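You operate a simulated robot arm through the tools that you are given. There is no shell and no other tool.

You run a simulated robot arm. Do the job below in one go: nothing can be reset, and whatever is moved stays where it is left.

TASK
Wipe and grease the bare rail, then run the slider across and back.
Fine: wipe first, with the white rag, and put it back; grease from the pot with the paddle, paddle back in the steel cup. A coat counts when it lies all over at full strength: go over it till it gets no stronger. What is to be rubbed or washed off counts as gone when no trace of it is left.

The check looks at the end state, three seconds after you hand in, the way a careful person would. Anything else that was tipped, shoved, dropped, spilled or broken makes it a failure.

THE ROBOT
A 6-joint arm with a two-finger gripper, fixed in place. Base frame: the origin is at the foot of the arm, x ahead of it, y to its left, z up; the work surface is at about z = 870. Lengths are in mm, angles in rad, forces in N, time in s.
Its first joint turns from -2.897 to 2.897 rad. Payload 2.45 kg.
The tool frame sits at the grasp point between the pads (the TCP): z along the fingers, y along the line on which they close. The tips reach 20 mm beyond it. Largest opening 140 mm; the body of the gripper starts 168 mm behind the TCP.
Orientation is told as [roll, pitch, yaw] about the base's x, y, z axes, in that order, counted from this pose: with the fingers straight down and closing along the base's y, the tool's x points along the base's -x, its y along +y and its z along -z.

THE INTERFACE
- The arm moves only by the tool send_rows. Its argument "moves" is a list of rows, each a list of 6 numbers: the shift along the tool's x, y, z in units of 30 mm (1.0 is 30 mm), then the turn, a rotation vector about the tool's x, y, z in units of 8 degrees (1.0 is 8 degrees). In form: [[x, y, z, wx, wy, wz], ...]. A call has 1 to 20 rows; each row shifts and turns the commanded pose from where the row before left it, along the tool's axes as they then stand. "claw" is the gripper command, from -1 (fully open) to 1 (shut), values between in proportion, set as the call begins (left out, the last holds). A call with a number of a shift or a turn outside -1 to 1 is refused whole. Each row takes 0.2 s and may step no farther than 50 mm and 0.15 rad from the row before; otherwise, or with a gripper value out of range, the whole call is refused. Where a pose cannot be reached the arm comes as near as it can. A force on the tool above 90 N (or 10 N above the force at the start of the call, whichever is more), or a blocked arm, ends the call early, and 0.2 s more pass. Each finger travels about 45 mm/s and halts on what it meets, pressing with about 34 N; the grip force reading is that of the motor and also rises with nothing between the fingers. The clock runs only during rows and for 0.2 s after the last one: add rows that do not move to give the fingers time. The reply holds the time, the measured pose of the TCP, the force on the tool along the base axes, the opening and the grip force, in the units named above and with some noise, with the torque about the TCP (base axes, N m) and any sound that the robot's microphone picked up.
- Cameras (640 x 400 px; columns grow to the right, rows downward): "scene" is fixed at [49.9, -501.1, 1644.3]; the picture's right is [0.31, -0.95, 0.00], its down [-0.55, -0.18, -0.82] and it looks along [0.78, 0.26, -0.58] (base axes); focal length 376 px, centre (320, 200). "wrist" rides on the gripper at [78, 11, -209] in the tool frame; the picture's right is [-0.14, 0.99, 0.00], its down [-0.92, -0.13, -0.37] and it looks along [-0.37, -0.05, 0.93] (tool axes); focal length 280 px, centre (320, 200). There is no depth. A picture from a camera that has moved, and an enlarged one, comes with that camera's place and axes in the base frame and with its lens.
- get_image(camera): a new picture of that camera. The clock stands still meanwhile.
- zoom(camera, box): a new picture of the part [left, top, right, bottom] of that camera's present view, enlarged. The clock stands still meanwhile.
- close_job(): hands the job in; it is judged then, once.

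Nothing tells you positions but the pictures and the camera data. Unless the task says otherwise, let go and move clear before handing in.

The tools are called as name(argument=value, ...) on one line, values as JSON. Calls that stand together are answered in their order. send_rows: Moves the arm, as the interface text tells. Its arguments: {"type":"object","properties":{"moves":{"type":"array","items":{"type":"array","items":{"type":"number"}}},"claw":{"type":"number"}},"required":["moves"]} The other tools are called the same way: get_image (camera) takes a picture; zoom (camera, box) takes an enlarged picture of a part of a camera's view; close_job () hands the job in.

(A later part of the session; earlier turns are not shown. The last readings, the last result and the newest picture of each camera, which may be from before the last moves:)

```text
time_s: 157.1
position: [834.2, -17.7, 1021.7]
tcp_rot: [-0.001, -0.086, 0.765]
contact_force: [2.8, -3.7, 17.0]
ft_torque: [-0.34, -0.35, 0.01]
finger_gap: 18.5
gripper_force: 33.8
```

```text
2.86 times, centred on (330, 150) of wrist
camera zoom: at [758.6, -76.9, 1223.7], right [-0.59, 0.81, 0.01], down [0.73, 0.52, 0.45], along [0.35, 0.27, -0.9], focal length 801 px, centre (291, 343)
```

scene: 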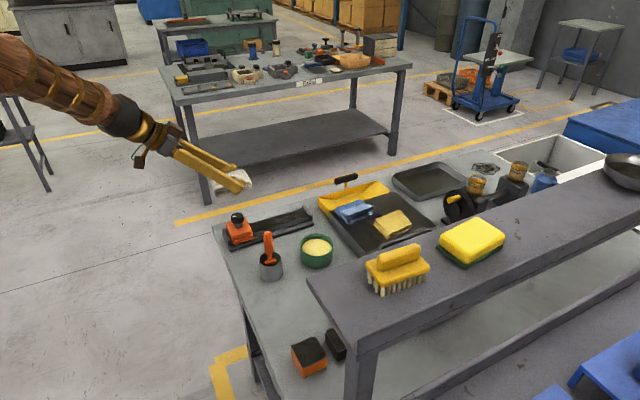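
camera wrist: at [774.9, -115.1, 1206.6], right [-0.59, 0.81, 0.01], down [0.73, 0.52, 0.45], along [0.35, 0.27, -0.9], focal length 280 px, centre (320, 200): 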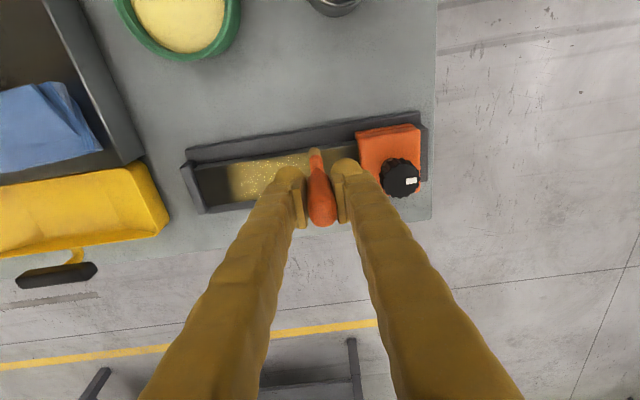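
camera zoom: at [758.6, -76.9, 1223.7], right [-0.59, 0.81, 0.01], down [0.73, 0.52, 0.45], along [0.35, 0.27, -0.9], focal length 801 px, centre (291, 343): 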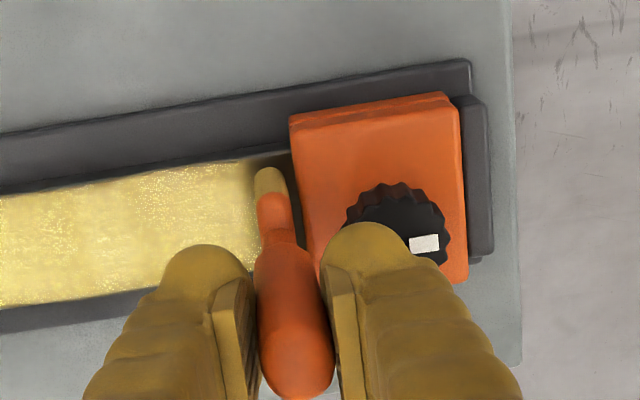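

The coat now follows right up to the slider. A few more millimetres, then I'll repeat short strokes with small sideways shifts.

send_rows(moves=[[0, 0.07, 0.003, 0, 0, 0], [0, 0.06, 0, 0, 0, 0], [-0.25, 0, 0.02, 0, 0, 0], [0, -0.3, 0.005, 0, 0, 0], [0, -0.3, 0, 0, 0, 0], [0, 0.3, 0.005, 0, 0, 0], [0, 0.3, 0, 0, 0, 0], [0.5, 0, -0.035, 0, 0, 0], [0, -0.3, 0.005, 0, 0, 0], [0, -0.3, 0, 0, 0, 0], [0, 0.3, 0.005, 0, 0, 0], [0, 0.3, 0, 0, 0, 0], [0, 0, 0, 0, 0, 0]])

zoom(camera="scene", box=[235, 185, 295, 245])

zoom(camera="wrist", box=[240, 80, 420, 220])

```text
time_s: 159.9
position: [827.4, -20.5, 1020.3]
tcp_rot: [0.001, -0.085, 0.766]
contact_force: [5.2, -5.8, 5.8]
ft_torque: [-0.43, -0.58, 0.18]
finger_gap: 18.5
gripper_force: 33.7
```

```text
6.67 times, centred on (265, 215) of scene
camera zoom: at [49.9, -501.1, 1644.3], right [0.31, -0.95, 0.0], down [-0.55, -0.18, -0.82], along [0.78, 0.26, -0.58], focal length 2504 px, centre (687, 100)
```

zoom: 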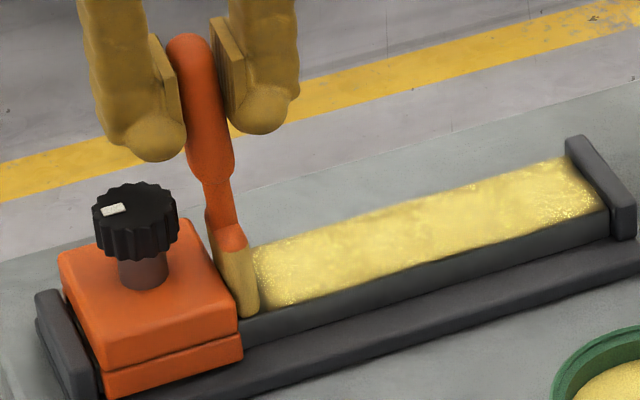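

```text
2.86 times, centred on (330, 150) of wrist
camera zoom: at [750.9, -79.0, 1222.7], right [-0.59, 0.81, 0.01], down [0.73, 0.52, 0.45], along [0.35, 0.27, -0.89], focal length 801 px, centre (291, 343)
```

zoom: 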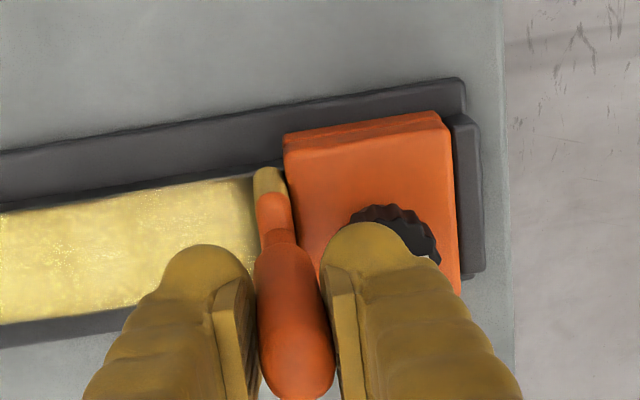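

The blade has reached the slider face. I'll back off, lift and inspect on the way to reload.

send_rows(moves=[[0, -0.1, 0, 0, 0, 0], [-0.08, 0, -0.9, 0, 0, 0], [-0.08, 0, -0.9, 0, 0, 0], [-0.02, 0, -0.2, 0, 0, 0], [0.82, -0.676, -0.072, 0, 0, 0], [0.82, -0.676, -0.072, 0, 0, 0], [0.82, -0.676, -0.072, 0, 0, 0], [0.82, -0.676, -0.072, 0, 0, 0], [0.82, -0.676, -0.072, 0, 0, 0], [0.82, -0.676, -0.072, 0, 0, 0], [0.82, -0.676, -0.072, 0, 0, 0], [0, 0, 0, 0, 0, 0]])

zoom(camera="scene", box=[220, 185, 330, 250])

get_image(camera="wrist")

```text
time_s: 162.5
position: [801.5, -243.3, 1083.1]
tcp_rot: [0.001, -0.087, 0.767]
contact_force: [-0.3, 0.4, -0.7]
ft_torque: [0.0, -0.01, -0.04]
finger_gap: 18.4
gripper_force: 34.1
```

```text
5.82 times, centred on (275, 218) of scene
camera zoom: at [49.9, -501.1, 1644.3], right [0.31, -0.95, 0.0], down [-0.55, -0.18, -0.82], along [0.78, 0.26, -0.58], focal length 2186 px, centre (582, 98)
```

zoom: 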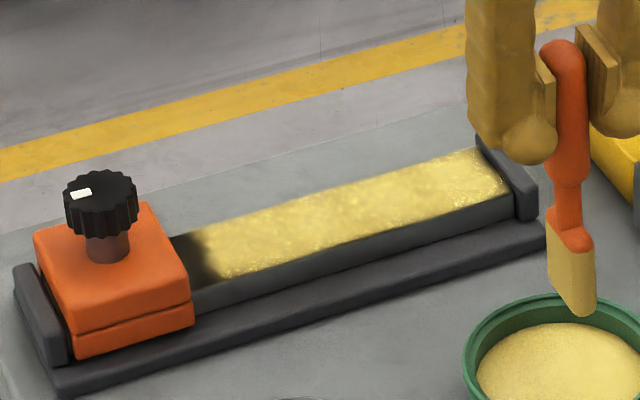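

```text
taken
camera wrist: at [726.0, -302.3, 1285.6], right [-0.59, 0.81, 0.01], down [0.73, 0.52, 0.45], along [0.35, 0.27, -0.9], focal length 280 px, centre (320, 200)
```

wrist: 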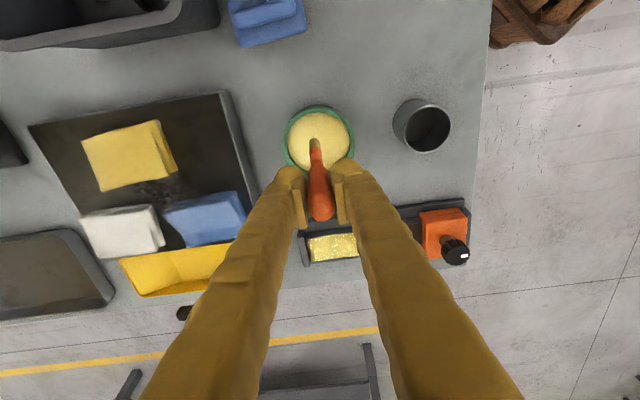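

I'll zoom in on the strip by the slider to see what is really there.

zoom(camera="scene", box=[235, 205, 275, 245])

zoom(camera="scene", box=[280, 185, 320, 225])

```text
10.00 times, centred on (255, 225) of scene
camera zoom: at [49.9, -501.1, 1644.3], right [0.31, -0.95, 0.0], down [-0.55, -0.18, -0.82], along [0.78, 0.26, -0.58], focal length 3757 px, centre (970, -50)
```

zoom: 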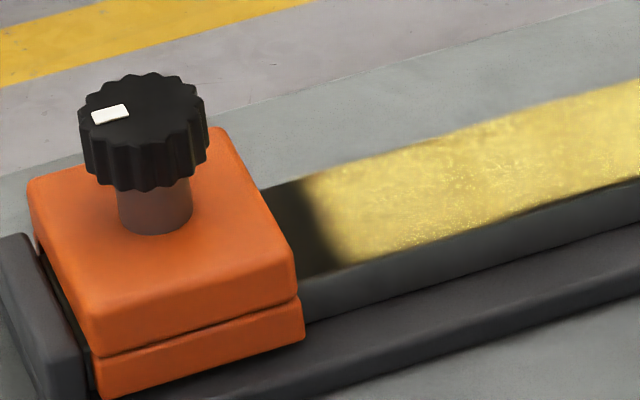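

```text
10.00 times, centred on (300, 205) of scene
camera zoom: at [49.9, -501.1, 1644.3], right [0.31, -0.95, 0.0], down [-0.55, -0.18, -0.82], along [0.78, 0.26, -0.58], focal length 3757 px, centre (520, 150)
```

zoom: 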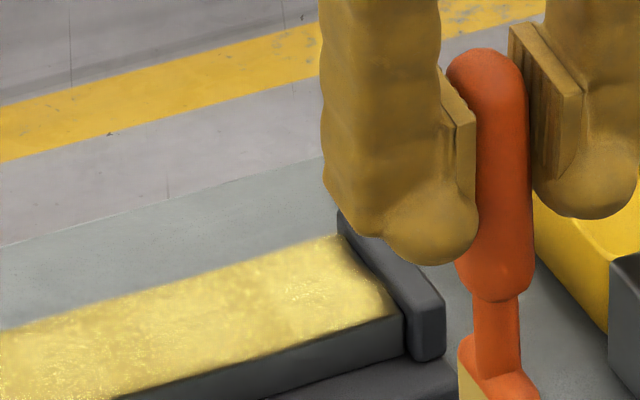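

The boundary near the slider is straight and unchanged, so it looks like the edge of the area that takes grease; I'll check under the slider later. First another reload and full passes to make the coat full strength.

send_rows(moves=[[0.05, 0, 0.6, 0, 0, 0], [0.05, 0, 0.6, 0, 0, 0], [0.03, 0, 0.3, 0, 0, 0], [0.01, 0, 0.12, 0, 0, 0], [0, 0, 0, 0, 0, 0]])

send_rows(moves=[[0.005, 0, 0.06, 0, 0, 0], [0, 0, 0, 0, 0, 0]])

zoom(camera="scene", box=[290, 190, 350, 260])

```text
time_s: 163.7
position: [802.4, -244.5, 1034.9]
tcp_rot: [0.001, -0.085, 0.765]
contact_force: [0.2, 0.2, -0.6]
ft_torque: [0.04, -0.01, -0.02]
finger_gap: 18.3
gripper_force: 34.0
```

```text
time_s: 164.3
position: [803.0, -244.4, 1030.9]
tcp_rot: [-0.001, -0.086, 0.768]
contact_force: [-0.1, 0.6, -0.5]
ft_torque: [-0.02, 0.01, -0.02]
finger_gap: 18.6
gripper_force: 33.9
```

```text
5.71 times, centred on (320, 225) of scene
camera zoom: at [49.9, -501.1, 1644.3], right [0.31, -0.95, 0.0], down [-0.55, -0.18, -0.82], along [0.78, 0.26, -0.58], focal length 2147 px, centre (320, 57)
```

zoom: 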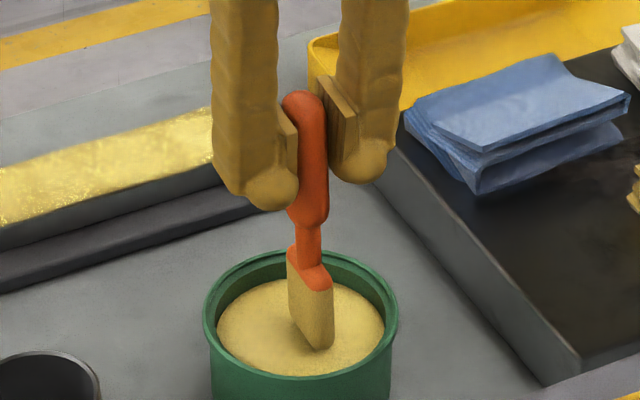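

send_rows(moves=[[0.005, 0, 0.06, 0, 0, 0], [0, 0, 0, 0, 0, 0]])

send_rows(moves=[[0.005, 0, 0.05, 0, 0, 0], [0, 0, 0, 0, 0, 0]])

```text
time_s: 164.9
position: [802.1, -243.6, 1029.8]
tcp_rot: [-0.002, -0.087, 0.766]
contact_force: [-0.6, -0.4, -0.4]
ft_torque: [0.05, 0.03, -0.01]
finger_gap: 18.6
gripper_force: 34.1
```

```text
time_s: 165.5
position: [802.1, -244.1, 1030.2]
tcp_rot: [-0.002, -0.086, 0.767]
contact_force: [0.1, -1.6, 23.1]
ft_torque: [-0.08, -0.05, 0.01]
finger_gap: 18.6
gripper_force: 34.6
```

send_rows(moves=[[-0.084, 0, -0.96, 0, 0, 0], [-0.084, 0, -0.96, 0, 0, 0], [-0.99, -0.161, 0.0865, 0, 0, 0], [-0.99, -0.161, 0.0865, 0, 0, 0], [-0.99, -0.161, 0.0865, 0, 0, 0], [-0.99, -0.161, 0.0865, 0, 0, 0], [-0.99, -0.161, 0.0865, 0, 0, 0], [-0.99, -0.161, 0.0865, 0, 0, 0], [0.062, 0, 0.709, 0, 0, 0], [0.062, 0, 0.709, 0, 0, 0], [0.05, 0, 0.65, 0, 0, 0], [0, 0, 0, 0, 0, 0]])

send_rows(moves=[[0.005, 0, 0.06, 0, 0, 0], [0.005, 0, 0.05, 0, 0, 0], [0, 0, 0, 0, 0, 0]])

zoom(camera="scene", box=[280, 170, 340, 230])

zoom(camera="wrist", box=[200, 80, 440, 240])

```text
time_s: 168.1
position: [951.6, -139.7, 1021.1]
tcp_rot: [0.0, -0.086, 0.766]
contact_force: [0.6, -0.7, 0.3]
ft_torque: [-0.05, 0.0, 0.01]
finger_gap: 18.5
gripper_force: 34.0
```

```text
time_s: 168.9
position: [952.2, -141.6, 1020.1]
tcp_rot: [-0.001, -0.084, 0.768]
contact_force: [-0.5, -1.1, 9.2]
ft_torque: [0.08, -0.08, -0.03]
finger_gap: 18.4
gripper_force: 34.2
```

```text
6.67 times, centred on (310, 200) of scene
camera zoom: at [49.9, -501.1, 1644.3], right [0.31, -0.95, 0.0], down [-0.55, -0.18, -0.82], along [0.78, 0.26, -0.58], focal length 2504 px, centre (387, 200)
```

zoom: 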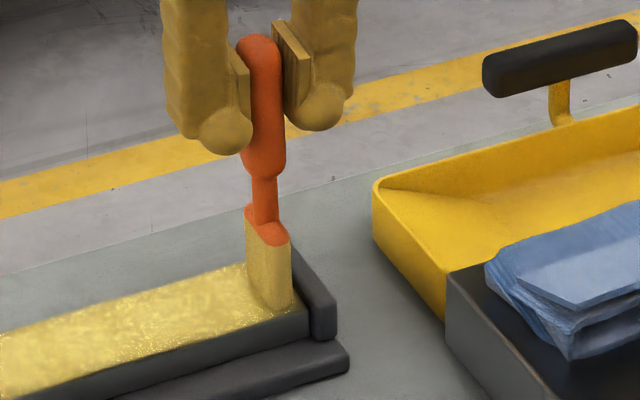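

```text
2.50 times, centred on (320, 160) of wrist
camera zoom: at [876.5, -199.5, 1222.3], right [-0.59, 0.81, 0.01], down [0.73, 0.52, 0.45], along [0.35, 0.27, -0.89], focal length 701 px, centre (320, 300)
```

zoom: 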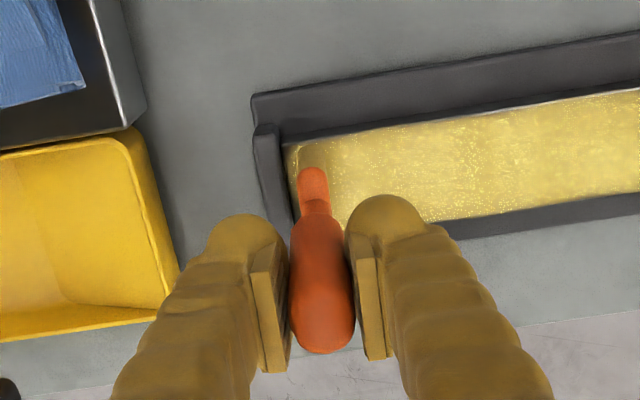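

send_rows(moves=[[0.27, -0.08, 0, 0, 0, 0], [0, 0.4, 0.008, 0, 0, 0], [0, 0.4, 0.006, 0, 0, 0], [0, 0.4, 0.006, 0, 0, 0], [0, 0.4, 0.004, 0, 0, 0], [0, 0.4, 0.004, 0, 0, 0], [0, 0.4, 0.004, 0, 0, 0], [0, 0.4, 0.004, 0, 0, 0], [0, 0.4, 0.004, 0, 0, 0], [0, 0.4, 0.004, 0, 0, 0], [0, 0.4, 0.004, 0, 0, 0], [0, 0.4, 0.004, 0, 0, 0], [0, 0.4, 0.004, 0, 0, 0], [0, 0.4, 0.004, 0, 0, 0], [0, 0.2, 0.004, 0, 0, 0], [0, 0, 0, 0, 0, 0]])

zoom(camera="scene", box=[220, 175, 330, 250])

zoom(camera="wrist", box=[120, 80, 440, 240])

```text
time_s: 172.3
position: [836.2, -31.0, 1017.1]
tcp_rot: [0.0, -0.085, 0.766]
contact_force: [3.5, -5.7, 26.0]
ft_torque: [-0.61, -0.48, 0.03]
finger_gap: 18.7
gripper_force: 34.0
```

```text
5.33 times, centred on (275, 212) of scene
camera zoom: at [49.9, -501.1, 1644.3], right [0.31, -0.95, 0.0], down [-0.55, -0.18, -0.82], along [0.78, 0.26, -0.58], focal length 2004 px, centre (560, 133)
```

zoom: 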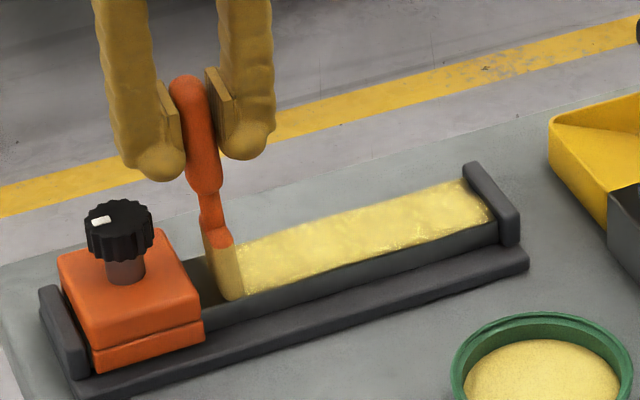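

```text
2.00 times, centred on (280, 160) of wrist
camera zoom: at [760.3, -89.7, 1219.3], right [-0.59, 0.81, 0.01], down [0.73, 0.52, 0.45], along [0.35, 0.27, -0.9], focal length 561 px, centre (400, 280)
```

zoom: 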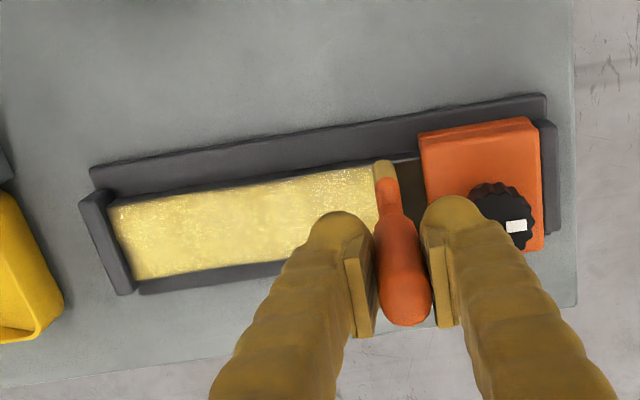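

The coat is getting fuller. I'll go back along the other lane.

send_rows(moves=[[-0.27, 0, 0.02, 0, 0, 0], [-0.27, 0, 0.022, 0, 0, 0], [0, -0.4, 0.003, 0, 0, 0], [0, -0.4, 0.003, 0, 0, 0], [0, -0.4, 0.003, 0, 0, 0], [0, -0.4, 0.003, 0, 0, 0], [0, -0.4, 0.003, 0, 0, 0], [0, -0.4, 0.003, 0, 0, 0], [0, -0.4, 0.003, 0, 0, 0], [0, -0.4, 0.003, 0, 0, 0], [0, -0.4, 0.003, 0, 0, 0], [0, -0.4, 0.003, 0, 0, 0], [0, -0.4, 0.003, 0, 0, 0], [0, -0.4, 0.003, 0, 0, 0], [0, -0.4, 0.003, 0, 0, 0], [0, 0, 0, 0, 0, 0]])

zoom(camera="scene", box=[220, 175, 330, 250])

zoom(camera="wrist", box=[200, 80, 440, 240])

```text
time_s: 175.7
position: [955.3, -132.0, 1015.6]
tcp_rot: [0.0, -0.086, 0.766]
contact_force: [-1.7, -1.4, 7.4]
ft_torque: [-0.02, 0.04, 0.02]
finger_gap: 18.5
gripper_force: 34.0
```

```text
5.33 times, centred on (275, 212) of scene
camera zoom: at [49.9, -501.1, 1644.3], right [0.31, -0.95, 0.0], down [-0.55, -0.18, -0.82], along [0.78, 0.26, -0.58], focal length 2004 px, centre (560, 133)
```

zoom: 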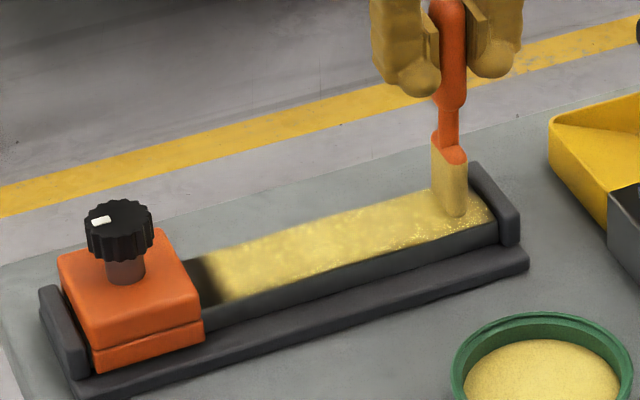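

```text
2.50 times, centred on (320, 160) of wrist
camera zoom: at [880.5, -190.7, 1217.9], right [-0.59, 0.81, 0.01], down [0.73, 0.52, 0.45], along [0.35, 0.27, -0.9], focal length 701 px, centre (320, 300)
```

zoom: 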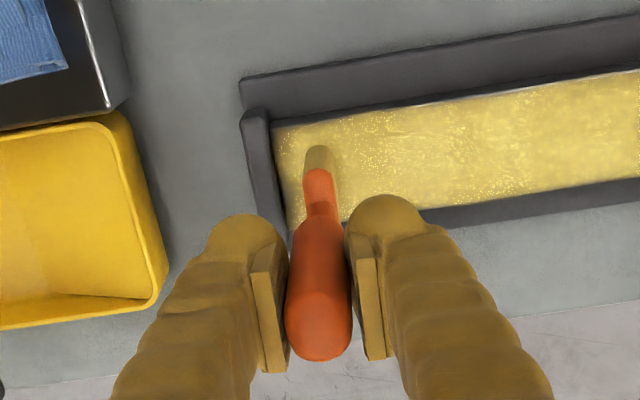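

send_rows(moves=[[0, -0.2, 0.003, 0, 0, 0], [0.3, 0, -0.02, 0, 0, 0], [0.3, 0, -0.02, 0, 0, 0], [-0.3, 0, 0.03, 0, 0, 0], [0, 0.1, 0, 0, 0, 0], [-0.084, 0, -0.96, 0, 0, 0], [-0.084, 0, -0.96, 0, 0, 0], [0.99, 0.161, -0.0865, 0, 0, 0], [0.99, 0.161, -0.0865, 0, 0, 0], [0.99, 0.161, -0.0865, 0, 0, 0], [0.99, 0.161, -0.0865, 0, 0, 0], [0.99, 0.161, -0.0865, 0, 0, 0], [0.99, 0.161, -0.0865, 0, 0, 0], [0, 0, 0, 0, 0, 0]])

zoom(camera="scene", box=[235, 185, 325, 245])

zoom(camera="wrist", box=[200, 60, 440, 240])

```text
time_s: 178.7
position: [803.6, -244.3, 1073.8]
tcp_rot: [-0.001, -0.084, 0.767]
contact_force: [0.1, 0.3, -0.6]
ft_torque: [0.02, 0.0, 0.02]
finger_gap: 18.7
gripper_force: 34.2
```

```text
6.67 times, centred on (280, 215) of scene
camera zoom: at [49.9, -501.1, 1644.3], right [0.31, -0.95, 0.0], down [-0.55, -0.18, -0.82], along [0.78, 0.26, -0.58], focal length 2504 px, centre (587, 100)
```

zoom: 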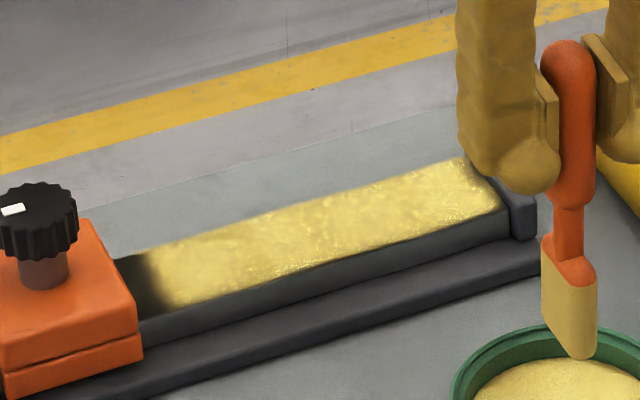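

```text
2.22 times, centred on (320, 150) of wrist
camera zoom: at [727.4, -302.4, 1276.0], right [-0.59, 0.81, 0.01], down [0.73, 0.52, 0.45], along [0.35, 0.27, -0.9], focal length 623 px, centre (320, 311)
```

zoom: 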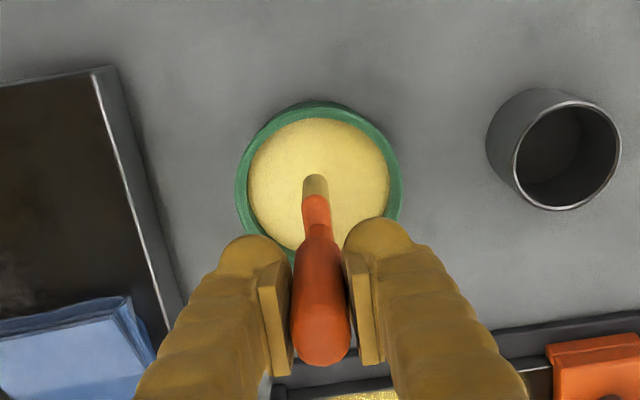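

send_rows(moves=[[0.05, 0, 0.6, 0, 0, 0], [0.05, 0, 0.6, 0, 0, 0], [0.03, 0, 0.3, 0, 0, 0], [0.005, 0, 0.06, 0, 0, 0], [0, 0, 0, 0, 0, 0]])

send_rows(moves=[[0.005, 0, 0.05, 0, 0, 0], [0, 0, 0, 0, 0, 0]])

send_rows(moves=[[0.005, 0, 0.05, 0, 0, 0], [0, 0, 0, 0, 0, 0]])

```text
time_s: 179.9
position: [802.7, -243.3, 1025.9]
tcp_rot: [0.001, -0.086, 0.767]
contact_force: [-0.2, 0.0, -0.7]
ft_torque: [0.02, 0.01, 0.02]
finger_gap: 18.4
gripper_force: 34.5
```

```text
time_s: 180.5
position: [802.6, -243.5, 1025.3]
tcp_rot: [0.001, -0.086, 0.765]
contact_force: [-0.7, 0.8, 0.0]
ft_torque: [-0.01, 0.0, 0.01]
finger_gap: 18.4
gripper_force: 33.8
```

```text
time_s: 181.1
position: [804.1, -245.5, 1023.8]
tcp_rot: [0.0, -0.086, 0.766]
contact_force: [2.6, 1.9, 16.2]
ft_torque: [0.45, -0.41, 0.0]
finger_gap: 18.3
gripper_force: 33.9
```

send_rows(moves=[[-0.084, 0, -0.96, 0, 0, 0], [-0.084, 0, -0.96, 0, 0, 0], [-0.776, 0.458, 0.068, 0, 0, 0], [-0.776, 0.458, 0.068, 0, 0, 0], [-0.776, 0.458, 0.068, 0, 0, 0], [-0.776, 0.458, 0.068, 0, 0, 0], [-0.776, 0.458, 0.068, 0, 0, 0], [-0.776, 0.458, 0.068, 0, 0, 0], [-0.776, 0.458, 0.068, 0, 0, 0], [-0.776, 0.458, 0.068, 0, 0, 0], [0.062, 0, 0.7, 0, 0, 0], [0.062, 0, 0.7, 0, 0, 0], [0.06, 0, 0.68, 0, 0, 0], [0, 0, 0, 0, 0, 0]])

send_rows(moves=[[0.005, 0, 0.06, 0, 0, 0], [0, 0, 0, 0, 0, 0]])

zoom(camera="wrist", box=[160, 80, 440, 240])

```text
time_s: 184.1
position: [858.6, -34.4, 1018.4]
tcp_rot: [0.0, -0.085, 0.766]
contact_force: [-0.2, 0.3, 0.2]
ft_torque: [0.01, 0.01, -0.01]
finger_gap: 18.4
gripper_force: 33.8
```

```text
time_s: 184.7
position: [860.4, -35.2, 1015.0]
tcp_rot: [0.0, -0.086, 0.767]
contact_force: [-0.1, 0.6, -0.9]
ft_torque: [0.02, -0.01, 0.02]
finger_gap: 18.5
gripper_force: 34.4
```

```text
2.29 times, centred on (300, 160) of wrist
camera zoom: at [784.9, -93.8, 1218.2], right [-0.59, 0.81, 0.01], down [0.73, 0.52, 0.45], along [0.35, 0.27, -0.9], focal length 641 px, centre (366, 291)
```

zoom: 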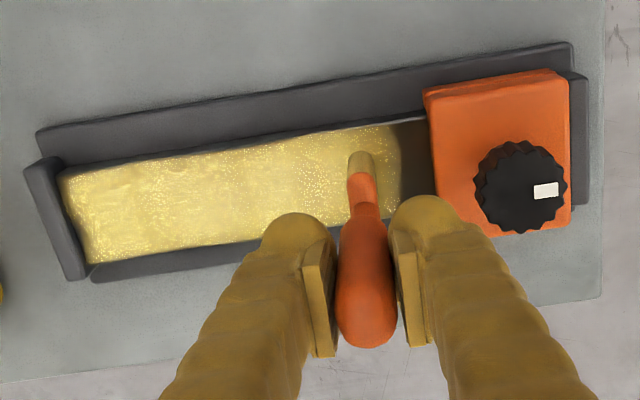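

send_rows(moves=[[0.005, 0, 0.06, 0, 0, 0], [0, 0, 0, 0, 0, 0]])

send_rows(moves=[[0.003, 0, 0.04, 0, 0, 0], [0, 0, 0, 0, 0, 0]])

```text
time_s: 185.3
position: [861.6, -36.3, 1015.6]
tcp_rot: [0.001, -0.086, 0.765]
contact_force: [-0.5, -0.4, 13.6]
ft_torque: [0.14, -0.14, -0.01]
finger_gap: 18.4
gripper_force: 33.9
```

```text
time_s: 185.9
position: [862.0, -36.7, 1015.1]
tcp_rot: [0.001, -0.085, 0.765]
contact_force: [-0.4, 0.4, 26.1]
ft_torque: [0.21, -0.19, 0.02]
finger_gap: 18.6
gripper_force: 34.1
```

send_rows(moves=[[0, 0.37, 0, 0, 0, 0], [0, 0.33, 0, 0, 0, 0], [0, -0.35, 0.003, 0, 0, 0], [0, -0.35, 0, 0, 0, 0], [0.27, 0, -0.02, 0, 0, 0], [0.27, 0, -0.02, 0, 0, 0], [0, 0.35, 0.004, 0, 0, 0], [0, 0.33, 0, 0, 0, 0], [0, -0.45, 0.004, 0, 0, 0], [0, -0.45, 0.003, 0, 0, 0], [0, -0.45, 0.003, 0, 0, 0], [0, -0.45, 0.003, 0, 0, 0], [0, -0.45, 0.003, 0, 0, 0], [0, -0.45, 0.003, 0, 0, 0], [0, -0.45, 0.003, 0, 0, 0], [0, -0.45, 0.003, 0, 0, 0], [0, -0.45, 0.003, 0, 0, 0], [0, -0.45, 0.003, 0, 0, 0], [0, -0.4, 0.003, 0, 0, 0], [0, 0, 0, 0, 0, 0]])

zoom(camera="scene", box=[220, 175, 330, 250])

zoom(camera="wrist", box=[200, 80, 440, 240])

```text
time_s: 190.1
position: [938.5, -137.7, 1013.9]
tcp_rot: [-0.001, -0.086, 0.766]
contact_force: [0.4, 2.4, 16.5]
ft_torque: [0.35, -0.02, -0.01]
finger_gap: 18.6
gripper_force: 33.8
```

```text
5.33 times, centred on (275, 212) of scene
camera zoom: at [49.9, -501.1, 1644.3], right [0.31, -0.95, 0.0], down [-0.55, -0.18, -0.82], along [0.78, 0.26, -0.58], focal length 2004 px, centre (560, 133)
```

zoom: 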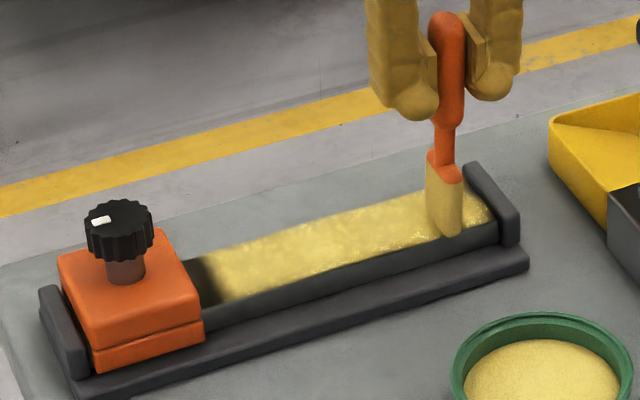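

```text
2.50 times, centred on (320, 160) of wrist
camera zoom: at [862.1, -196.4, 1214.8], right [-0.59, 0.81, 0.01], down [0.73, 0.52, 0.45], along [0.35, 0.27, -0.89], focal length 701 px, centre (320, 300)
```

zoom: 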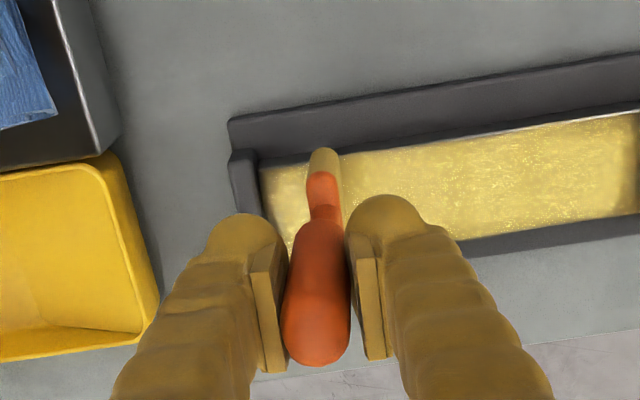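

send_rows(moves=[[0, -0.35, 0.003, 0, 0, 0], [0, -0.1, 0, 0, 0, 0], [-0.27, 0, 0.02, 0, 0, 0], [-0.27, 0, 0.02, 0, 0, 0], [-0.1, 0, 0.01, 0, 0, 0], [0, 0.45, 0.004, 0, 0, 0], [0, 0.45, 0.003, 0, 0, 0], [0, 0.45, 0.003, 0, 0, 0], [0, 0.45, 0.003, 0, 0, 0], [0, 0.45, 0.003, 0, 0, 0], [0, 0.45, 0.003, 0, 0, 0], [0, 0.45, 0.003, 0, 0, 0], [0, 0.45, 0.003, 0, 0, 0], [0, 0.45, 0.003, 0, 0, 0], [0, 0.45, 0.003, 0, 0, 0], [0, 0.45, 0.003, 0, 0, 0], [0, 0.35, 0.003, 0, 0, 0], [0, 0, 0, 0, 0, 0]])

zoom(camera="scene", box=[220, 175, 330, 250])

zoom(camera="wrist", box=[120, 80, 440, 240])

```text
time_s: 193.9
position: [850.4, -18.5, 1010.9]
tcp_rot: [0.0, -0.085, 0.767]
contact_force: [0.0, 0.5, -0.6]
ft_torque: [0.01, -0.04, -0.01]
finger_gap: 18.8
gripper_force: 33.8
```

```text
5.33 times, centred on (275, 212) of scene
camera zoom: at [49.9, -501.1, 1644.3], right [0.31, -0.95, 0.0], down [-0.55, -0.18, -0.82], along [0.78, 0.26, -0.58], focal length 2004 px, centre (560, 133)
```

zoom: 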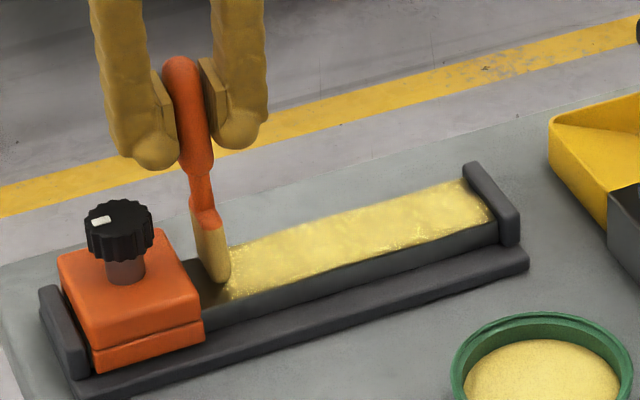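

```text
2.00 times, centred on (280, 160) of wrist
camera zoom: at [774.7, -77.9, 1214.0], right [-0.59, 0.81, 0.01], down [0.73, 0.52, 0.45], along [0.35, 0.27, -0.9], focal length 561 px, centre (400, 280)
```

zoom: 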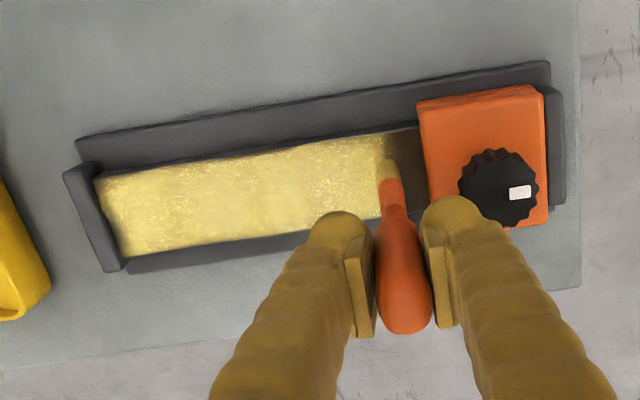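

The coat is rich. One more reload and pass, so I can compare whether it still gets stronger.

send_rows(moves=[[0, -0.1, 0, 0, 0, 0], [-0.08, 0, -0.9, 0, 0, 0], [-0.08, 0, -0.9, 0, 0, 0], [-0.03, 0, -0.3, 0, 0, 0], [0.9, -0.6, -0.078, 0, 0, 0], [0.9, -0.6, -0.078, 0, 0, 0], [0.9, -0.6, -0.078, 0, 0, 0], [0.9, -0.6, -0.078, 0, 0, 0], [0.9, -0.6, -0.078, 0, 0, 0], [0.9, -0.6, -0.078, 0, 0, 0], [0.9, -0.6, -0.078, 0, 0, 0], [0, 0, 0, 0, 0, 0]])

zoom(camera="scene", box=[235, 185, 325, 245])

zoom(camera="wrist", box=[200, 60, 440, 240])

```text
time_s: 196.5
position: [803.6, -245.2, 1073.1]
tcp_rot: [-0.002, -0.085, 0.768]
contact_force: [0.3, -0.4, -1.3]
ft_torque: [0.01, -0.01, -0.01]
finger_gap: 18.4
gripper_force: 34.3
```

```text
6.67 times, centred on (280, 215) of scene
camera zoom: at [49.9, -501.1, 1644.3], right [0.31, -0.95, 0.0], down [-0.55, -0.18, -0.82], along [0.78, 0.26, -0.58], focal length 2504 px, centre (587, 100)
```

zoom: 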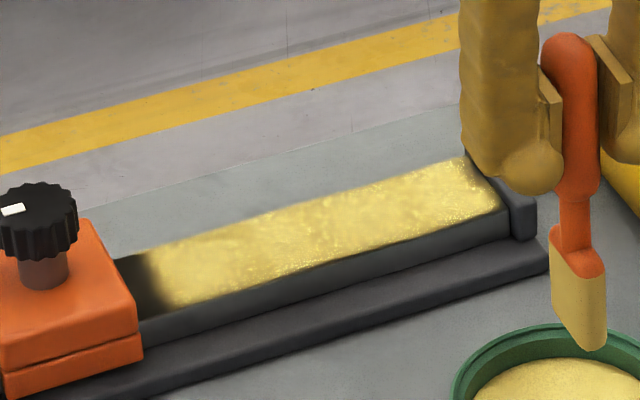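

```text
2.22 times, centred on (320, 150) of wrist
camera zoom: at [727.6, -303.7, 1275.7], right [-0.59, 0.81, 0.01], down [0.73, 0.52, 0.45], along [0.35, 0.27, -0.9], focal length 623 px, centre (320, 311)
```

zoom: 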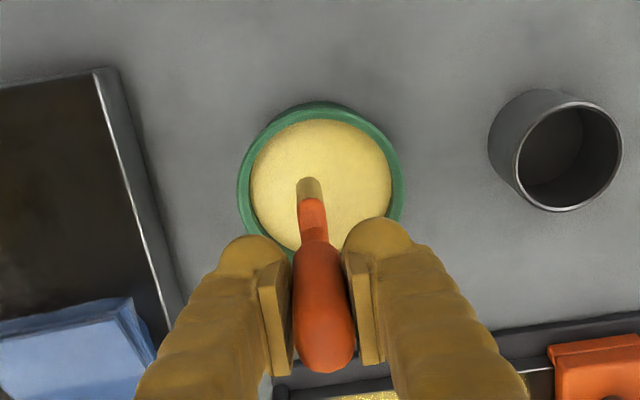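

The coat no longer changes between passes, so it is saturated over this area. I'll put the paddle back in the cup now and then see what is under the slider.

send_rows(moves=[[-0.05, 0, -0.6, 0, 0, 0], [0.02, 0.97, 0, 0, 0, 0], [0.02, 0.97, 0, 0, 0, 0], [0.02, 0.97, 0, 0, 0, 0], [0.02, 0.97, 0, 0, 0, 0], [0.02, 0.97, 0, 0, 0, 0], [0, 0, 0, 0, 0, 0]])

zoom(camera="scene", box=[220, 180, 320, 290])

zoom(camera="wrist", box=[220, 60, 420, 220])

```text
time_s: 198.1
position: [698.5, -140.4, 1092.2]
tcp_rot: [-0.001, -0.086, 0.764]
contact_force: [0.3, -0.5, -0.2]
ft_torque: [0.0, -0.01, 0.0]
finger_gap: 18.6
gripper_force: 34.3
```

```text
3.64 times, centred on (270, 235) of scene
camera zoom: at [49.9, -501.1, 1644.3], right [0.31, -0.95, 0.0], down [-0.55, -0.18, -0.82], along [0.78, 0.26, -0.58], focal length 1366 px, centre (502, 73)
```

zoom: 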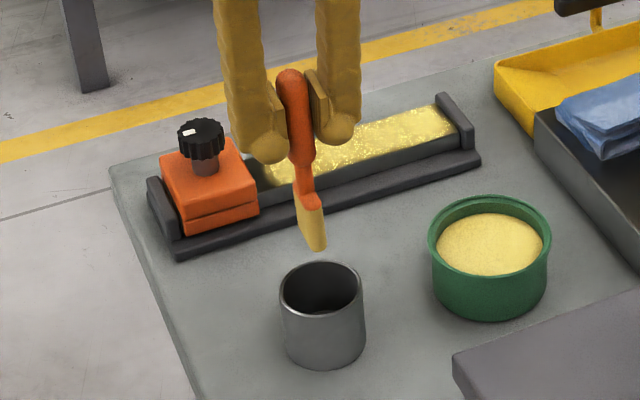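

```text
2.50 times, centred on (320, 140) of wrist
camera zoom: at [622.7, -199.8, 1294.5], right [-0.59, 0.81, 0.01], down [0.73, 0.52, 0.45], along [0.35, 0.27, -0.9], focal length 701 px, centre (320, 350)
```

zoom: 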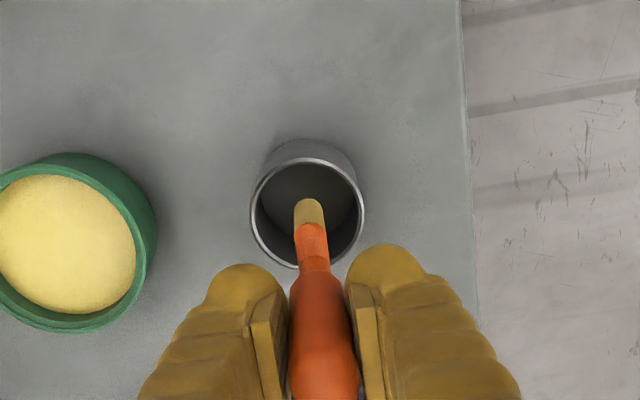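

send_rows(moves=[[0.067, -0.067, 0, 0, 0, 0], [0.06, 0, 0.7, 0, 0, 0], [0.06, 0, 0.7, 0, 0, 0], [0, 0, 0, 0, 0, 0]])

zoom(camera="scene", box=[230, 210, 310, 290])

zoom(camera="wrist", box=[220, 60, 420, 220])

```text
time_s: 199.1
position: [699.8, -143.9, 1051.0]
tcp_rot: [-0.002, -0.086, 0.766]
contact_force: [0.6, 0.5, -0.5]
ft_torque: [-0.02, 0.02, -0.01]
finger_gap: 18.4
gripper_force: 33.3
```

```text
5.00 times, centred on (270, 250) of scene
camera zoom: at [49.9, -501.1, 1644.3], right [0.31, -0.95, 0.0], down [-0.55, -0.18, -0.82], along [0.78, 0.26, -0.58], focal length 1878 px, centre (570, -50)
```

zoom: 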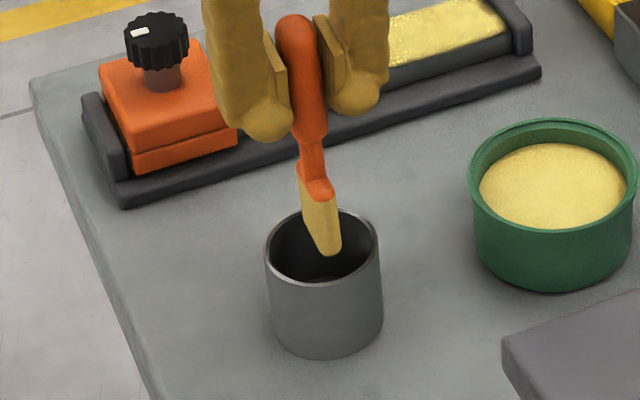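

```text
2.50 times, centred on (320, 140) of wrist
camera zoom: at [624.2, -203.0, 1252.1], right [-0.59, 0.81, 0.01], down [0.73, 0.52, 0.45], along [0.35, 0.27, -0.9], focal length 701 px, centre (320, 350)
```

zoom: 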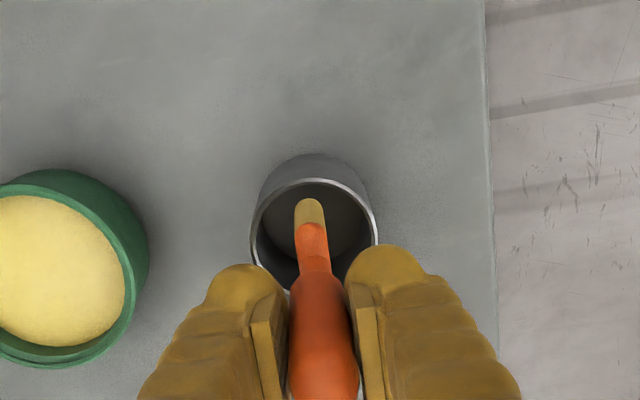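

send_rows(moves=[[0.06, 0, 0.7, 0, 0, 0], [0.06, 0, 0.7, 0, 0, 0], [0.03, 0, 0.33, 0, 0, 0], [0, 0, 0, 0, 0, 0]])

zoom(camera="scene", box=[230, 210, 310, 290])

```text
time_s: 200.1
position: [699.5, -145.4, 997.0]
tcp_rot: [-0.001, -0.085, 0.766]
contact_force: [1.8, 1.3, 24.8]
ft_torque: [-0.19, 0.2, -0.01]
finger_gap: 14.9
gripper_force: 34.3
```

```text
5.00 times, centred on (270, 250) of scene
camera zoom: at [49.9, -501.1, 1644.3], right [0.31, -0.95, 0.0], down [-0.55, -0.18, -0.82], along [0.78, 0.26, -0.58], focal length 1878 px, centre (570, -50)
```

zoom: 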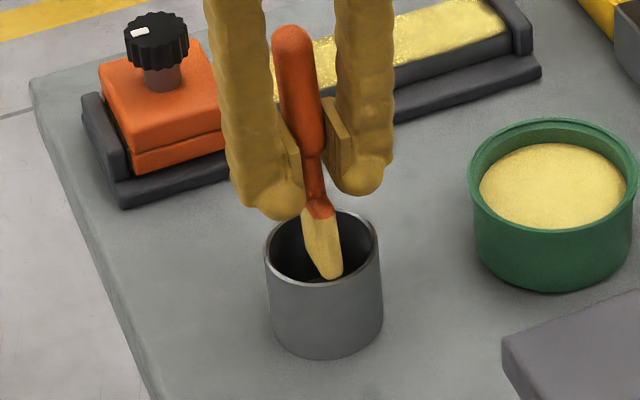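

The blade caught on the cup's front rim and the paddle slid up in the grip. I'll lift a little and re-check before trying again.

send_rows(moves=[[-0.02, 0, -0.2, 0, 0, 0], [-0.05, 0, -0.6, 0, 0, 0], [-0.05, 0, -0.6, 0, 0, 0], [0, 0, 0, 0, 0, 0]])

zoom(camera="scene", box=[230, 190, 310, 290])

zoom(camera="wrist", box=[220, 60, 420, 220])

```text
time_s: 201.1
position: [699.6, -145.3, 1039.6]
tcp_rot: [0.0, -0.085, 0.766]
contact_force: [0.4, 0.4, -0.1]
ft_torque: [-0.02, 0.01, 0.01]
finger_gap: 15.1
gripper_force: 33.9
```

```text
4.00 times, centred on (270, 240) of scene
camera zoom: at [49.9, -501.1, 1644.3], right [0.31, -0.95, 0.0], down [-0.55, -0.18, -0.82], along [0.78, 0.26, -0.58], focal length 1503 px, centre (520, 40)
```

zoom: 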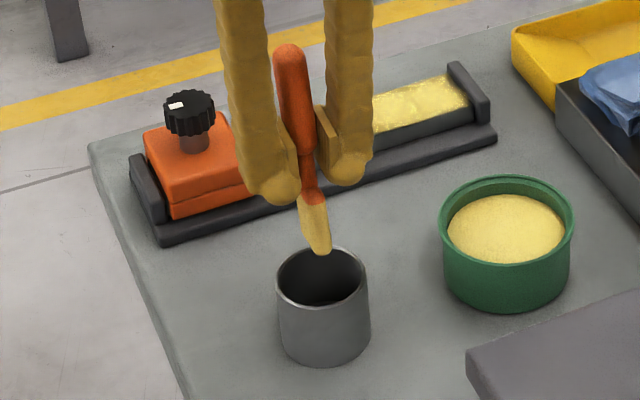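

```text
2.50 times, centred on (320, 140) of wrist
camera zoom: at [623.6, -202.6, 1242.4], right [-0.59, 0.81, 0.01], down [0.73, 0.52, 0.45], along [0.35, 0.27, -0.9], focal length 701 px, centre (320, 350)
```

zoom: 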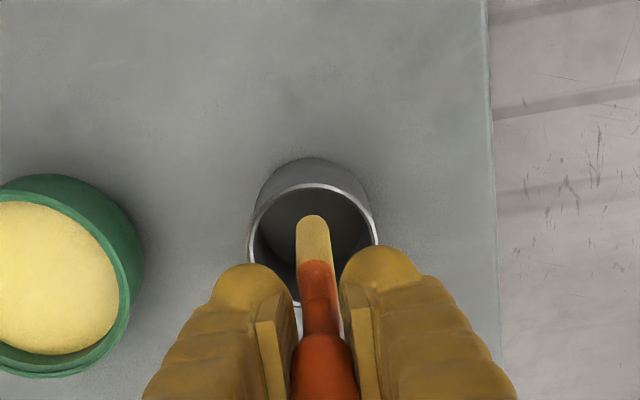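

The cup is still upright in place. The blade is about 5 mm too far to the camera side, so I'll correct and insert slowly.

send_rows(moves=[[-0.167, -0.08, 0.015, 0, 0, 0], [0.03, 0, 0.35, 0, 0, 0], [0.03, 0, 0.35, 0, 0, 0], [0.03, 0, 0.35, 0, 0, 0], [0, 0, 0, 0, 0, 0]])

zoom(camera="scene", box=[230, 200, 310, 290])

zoom(camera="wrist", box=[220, 60, 420, 220])

```text
time_s: 202.3
position: [704.1, -142.0, 1007.1]
tcp_rot: [0.0, -0.085, 0.767]
contact_force: [-0.3, 0.9, -1.1]
ft_torque: [0.01, 0.02, -0.03]
finger_gap: 14.9
gripper_force: 34.0
```

```text
4.44 times, centred on (270, 245) of scene
camera zoom: at [49.9, -501.1, 1644.3], right [0.31, -0.95, 0.0], down [-0.55, -0.18, -0.82], along [0.78, 0.26, -0.58], focal length 1670 px, centre (542, 0)
```

zoom: 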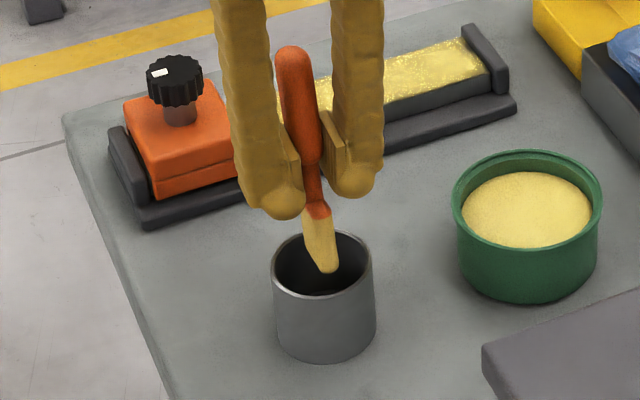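

```text
2.50 times, centred on (320, 140) of wrist
camera zoom: at [628.9, -201.3, 1209.8], right [-0.59, 0.81, 0.01], down [0.73, 0.52, 0.45], along [0.35, 0.27, -0.9], focal length 701 px, centre (320, 350)
```

zoom: 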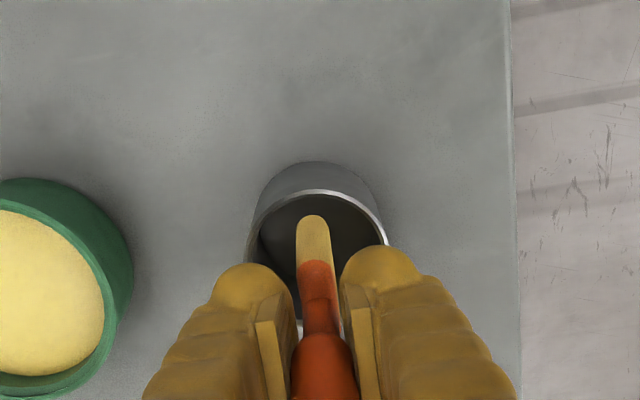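

send_rows(moves=[[0.03, 0, 0.35, 0, 0, 0], [0.03, 0, 0.35, 0, 0, 0], [0.03, 0, 0.35, 0, 0, 0], [0, 0, 0, 0, 0, 0]])

zoom(camera="scene", box=[230, 200, 310, 290])

zoom(camera="wrist", box=[220, 60, 420, 220])

```text
time_s: 203.3
position: [704.7, -142.5, 976.9]
tcp_rot: [0.0, -0.085, 0.767]
contact_force: [8.5, 9.3, 29.6]
ft_torque: [0.01, 0.02, -0.01]
finger_gap: 14.1
gripper_force: 33.9
```

```text
4.44 times, centred on (270, 245) of scene
camera zoom: at [49.9, -501.1, 1644.3], right [0.31, -0.95, 0.0], down [-0.55, -0.18, -0.82], along [0.78, 0.26, -0.58], focal length 1670 px, centre (542, 0)
```

zoom: 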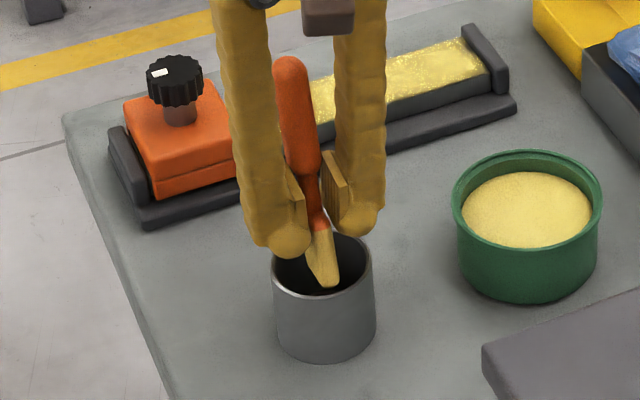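

```text
2.50 times, centred on (320, 140) of wrist
camera zoom: at [629.0, -201.0, 1179.3], right [-0.59, 0.81, 0.01], down [0.73, 0.52, 0.45], along [0.35, 0.27, -0.89], focal length 701 px, centre (320, 350)
```

zoom: 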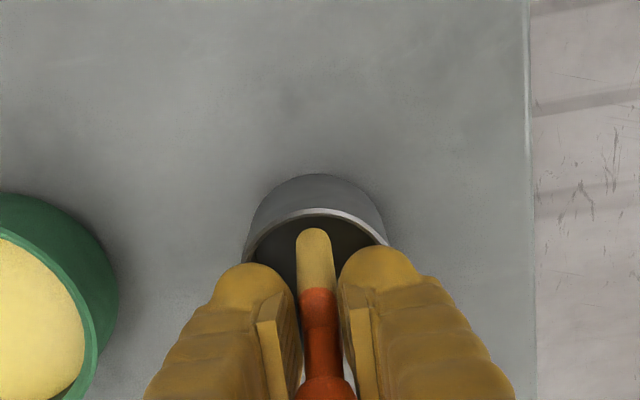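

The blade corner is catching the cup's camera-side wall, and the paddle has slid up further. I'll lift, shift it well toward the middle and correct its lean.

send_rows(moves=[[-0.035, 0, -0.4, 0, 0, 0], [0, 0, 0, 0, -0.8, 0], [-0.15, 0, 0.03, 0, 0, 0], [0, 0, 0, 0, 0, 0]])

zoom(camera="scene", box=[240, 215, 300, 275])

zoom(camera="wrist", box=[240, 80, 400, 220])

```text
time_s: 204.3
position: [709.4, -141.4, 989.5]
tcp_rot: [0.0, -0.197, 0.766]
contact_force: [0.0, -0.3, 0.2]
ft_torque: [-0.02, 0.05, -0.02]
finger_gap: 14.0
gripper_force: 33.7
```

```text
6.67 times, centred on (270, 245) of scene
camera zoom: at [49.9, -501.1, 1644.3], right [0.31, -0.95, 0.0], down [-0.55, -0.18, -0.82], along [0.78, 0.26, -0.58], focal length 2504 px, centre (653, -100)
```

zoom: 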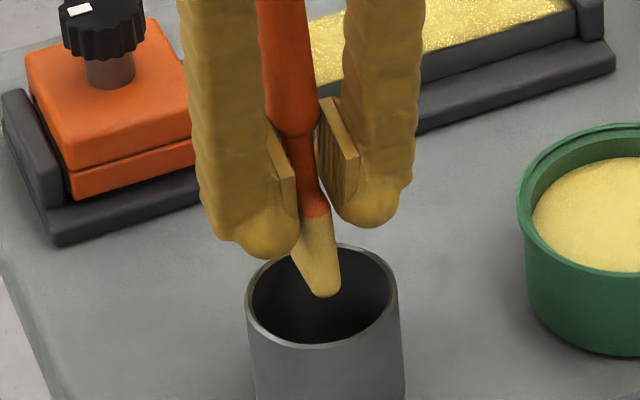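

```text
2.86 times, centred on (320, 150) of wrist
camera zoom: at [616.8, -213.6, 1179.2], right [-0.59, 0.81, 0.03], down [0.69, 0.48, 0.54], along [0.42, 0.34, -0.84], focal length 801 px, centre (320, 343)
```

zoom: 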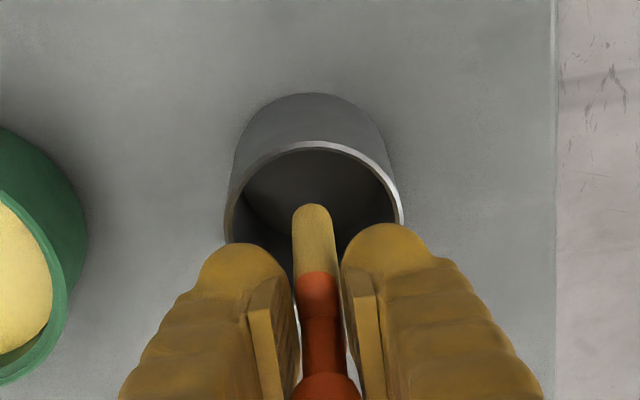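

send_rows(moves=[[0.046, 0, 0.229, 0, 0, 0], [0.046, 0, 0.229, 0, 0, 0], [0.046, 0, 0.229, 0, 0, 0], [0, 0, 0, 0, 0, 0]])

zoom(camera="scene", box=[240, 215, 300, 275])

zoom(camera="wrist", box=[240, 80, 400, 220])

```text
time_s: 205.3
position: [708.6, -139.3, 967.2]
tcp_rot: [0.0, -0.195, 0.767]
contact_force: [0.5, -0.3, -1.0]
ft_torque: [-0.03, -0.02, -0.02]
finger_gap: 14.1
gripper_force: 33.7
```

```text
6.67 times, centred on (270, 245) of scene
camera zoom: at [49.9, -501.1, 1644.3], right [0.31, -0.95, 0.0], down [-0.55, -0.18, -0.82], along [0.78, 0.26, -0.58], focal length 2504 px, centre (653, -100)
```

zoom: 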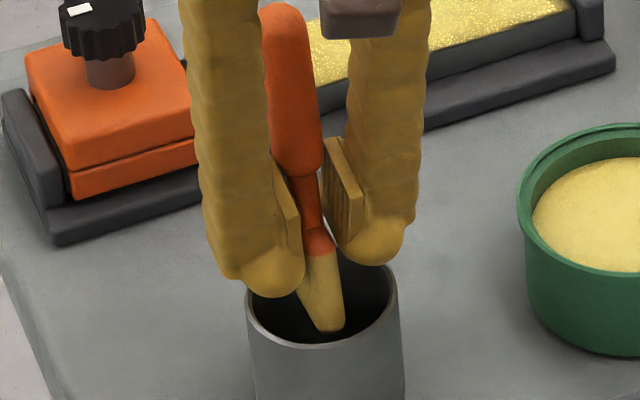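

```text
2.86 times, centred on (320, 150) of wrist
camera zoom: at [617.8, -213.3, 1158.0], right [-0.59, 0.81, 0.03], down [0.69, 0.48, 0.54], along [0.42, 0.34, -0.84], focal length 801 px, centre (320, 343)
```

zoom: 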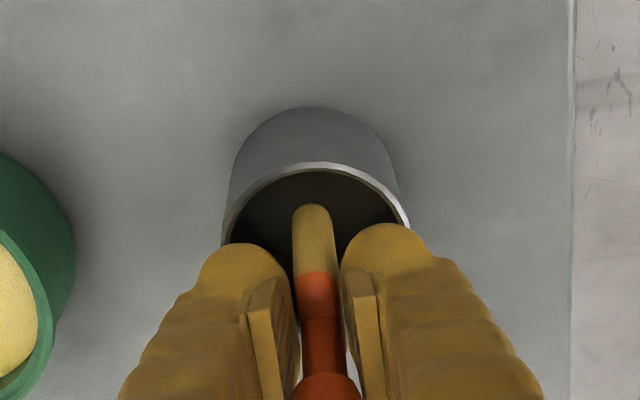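

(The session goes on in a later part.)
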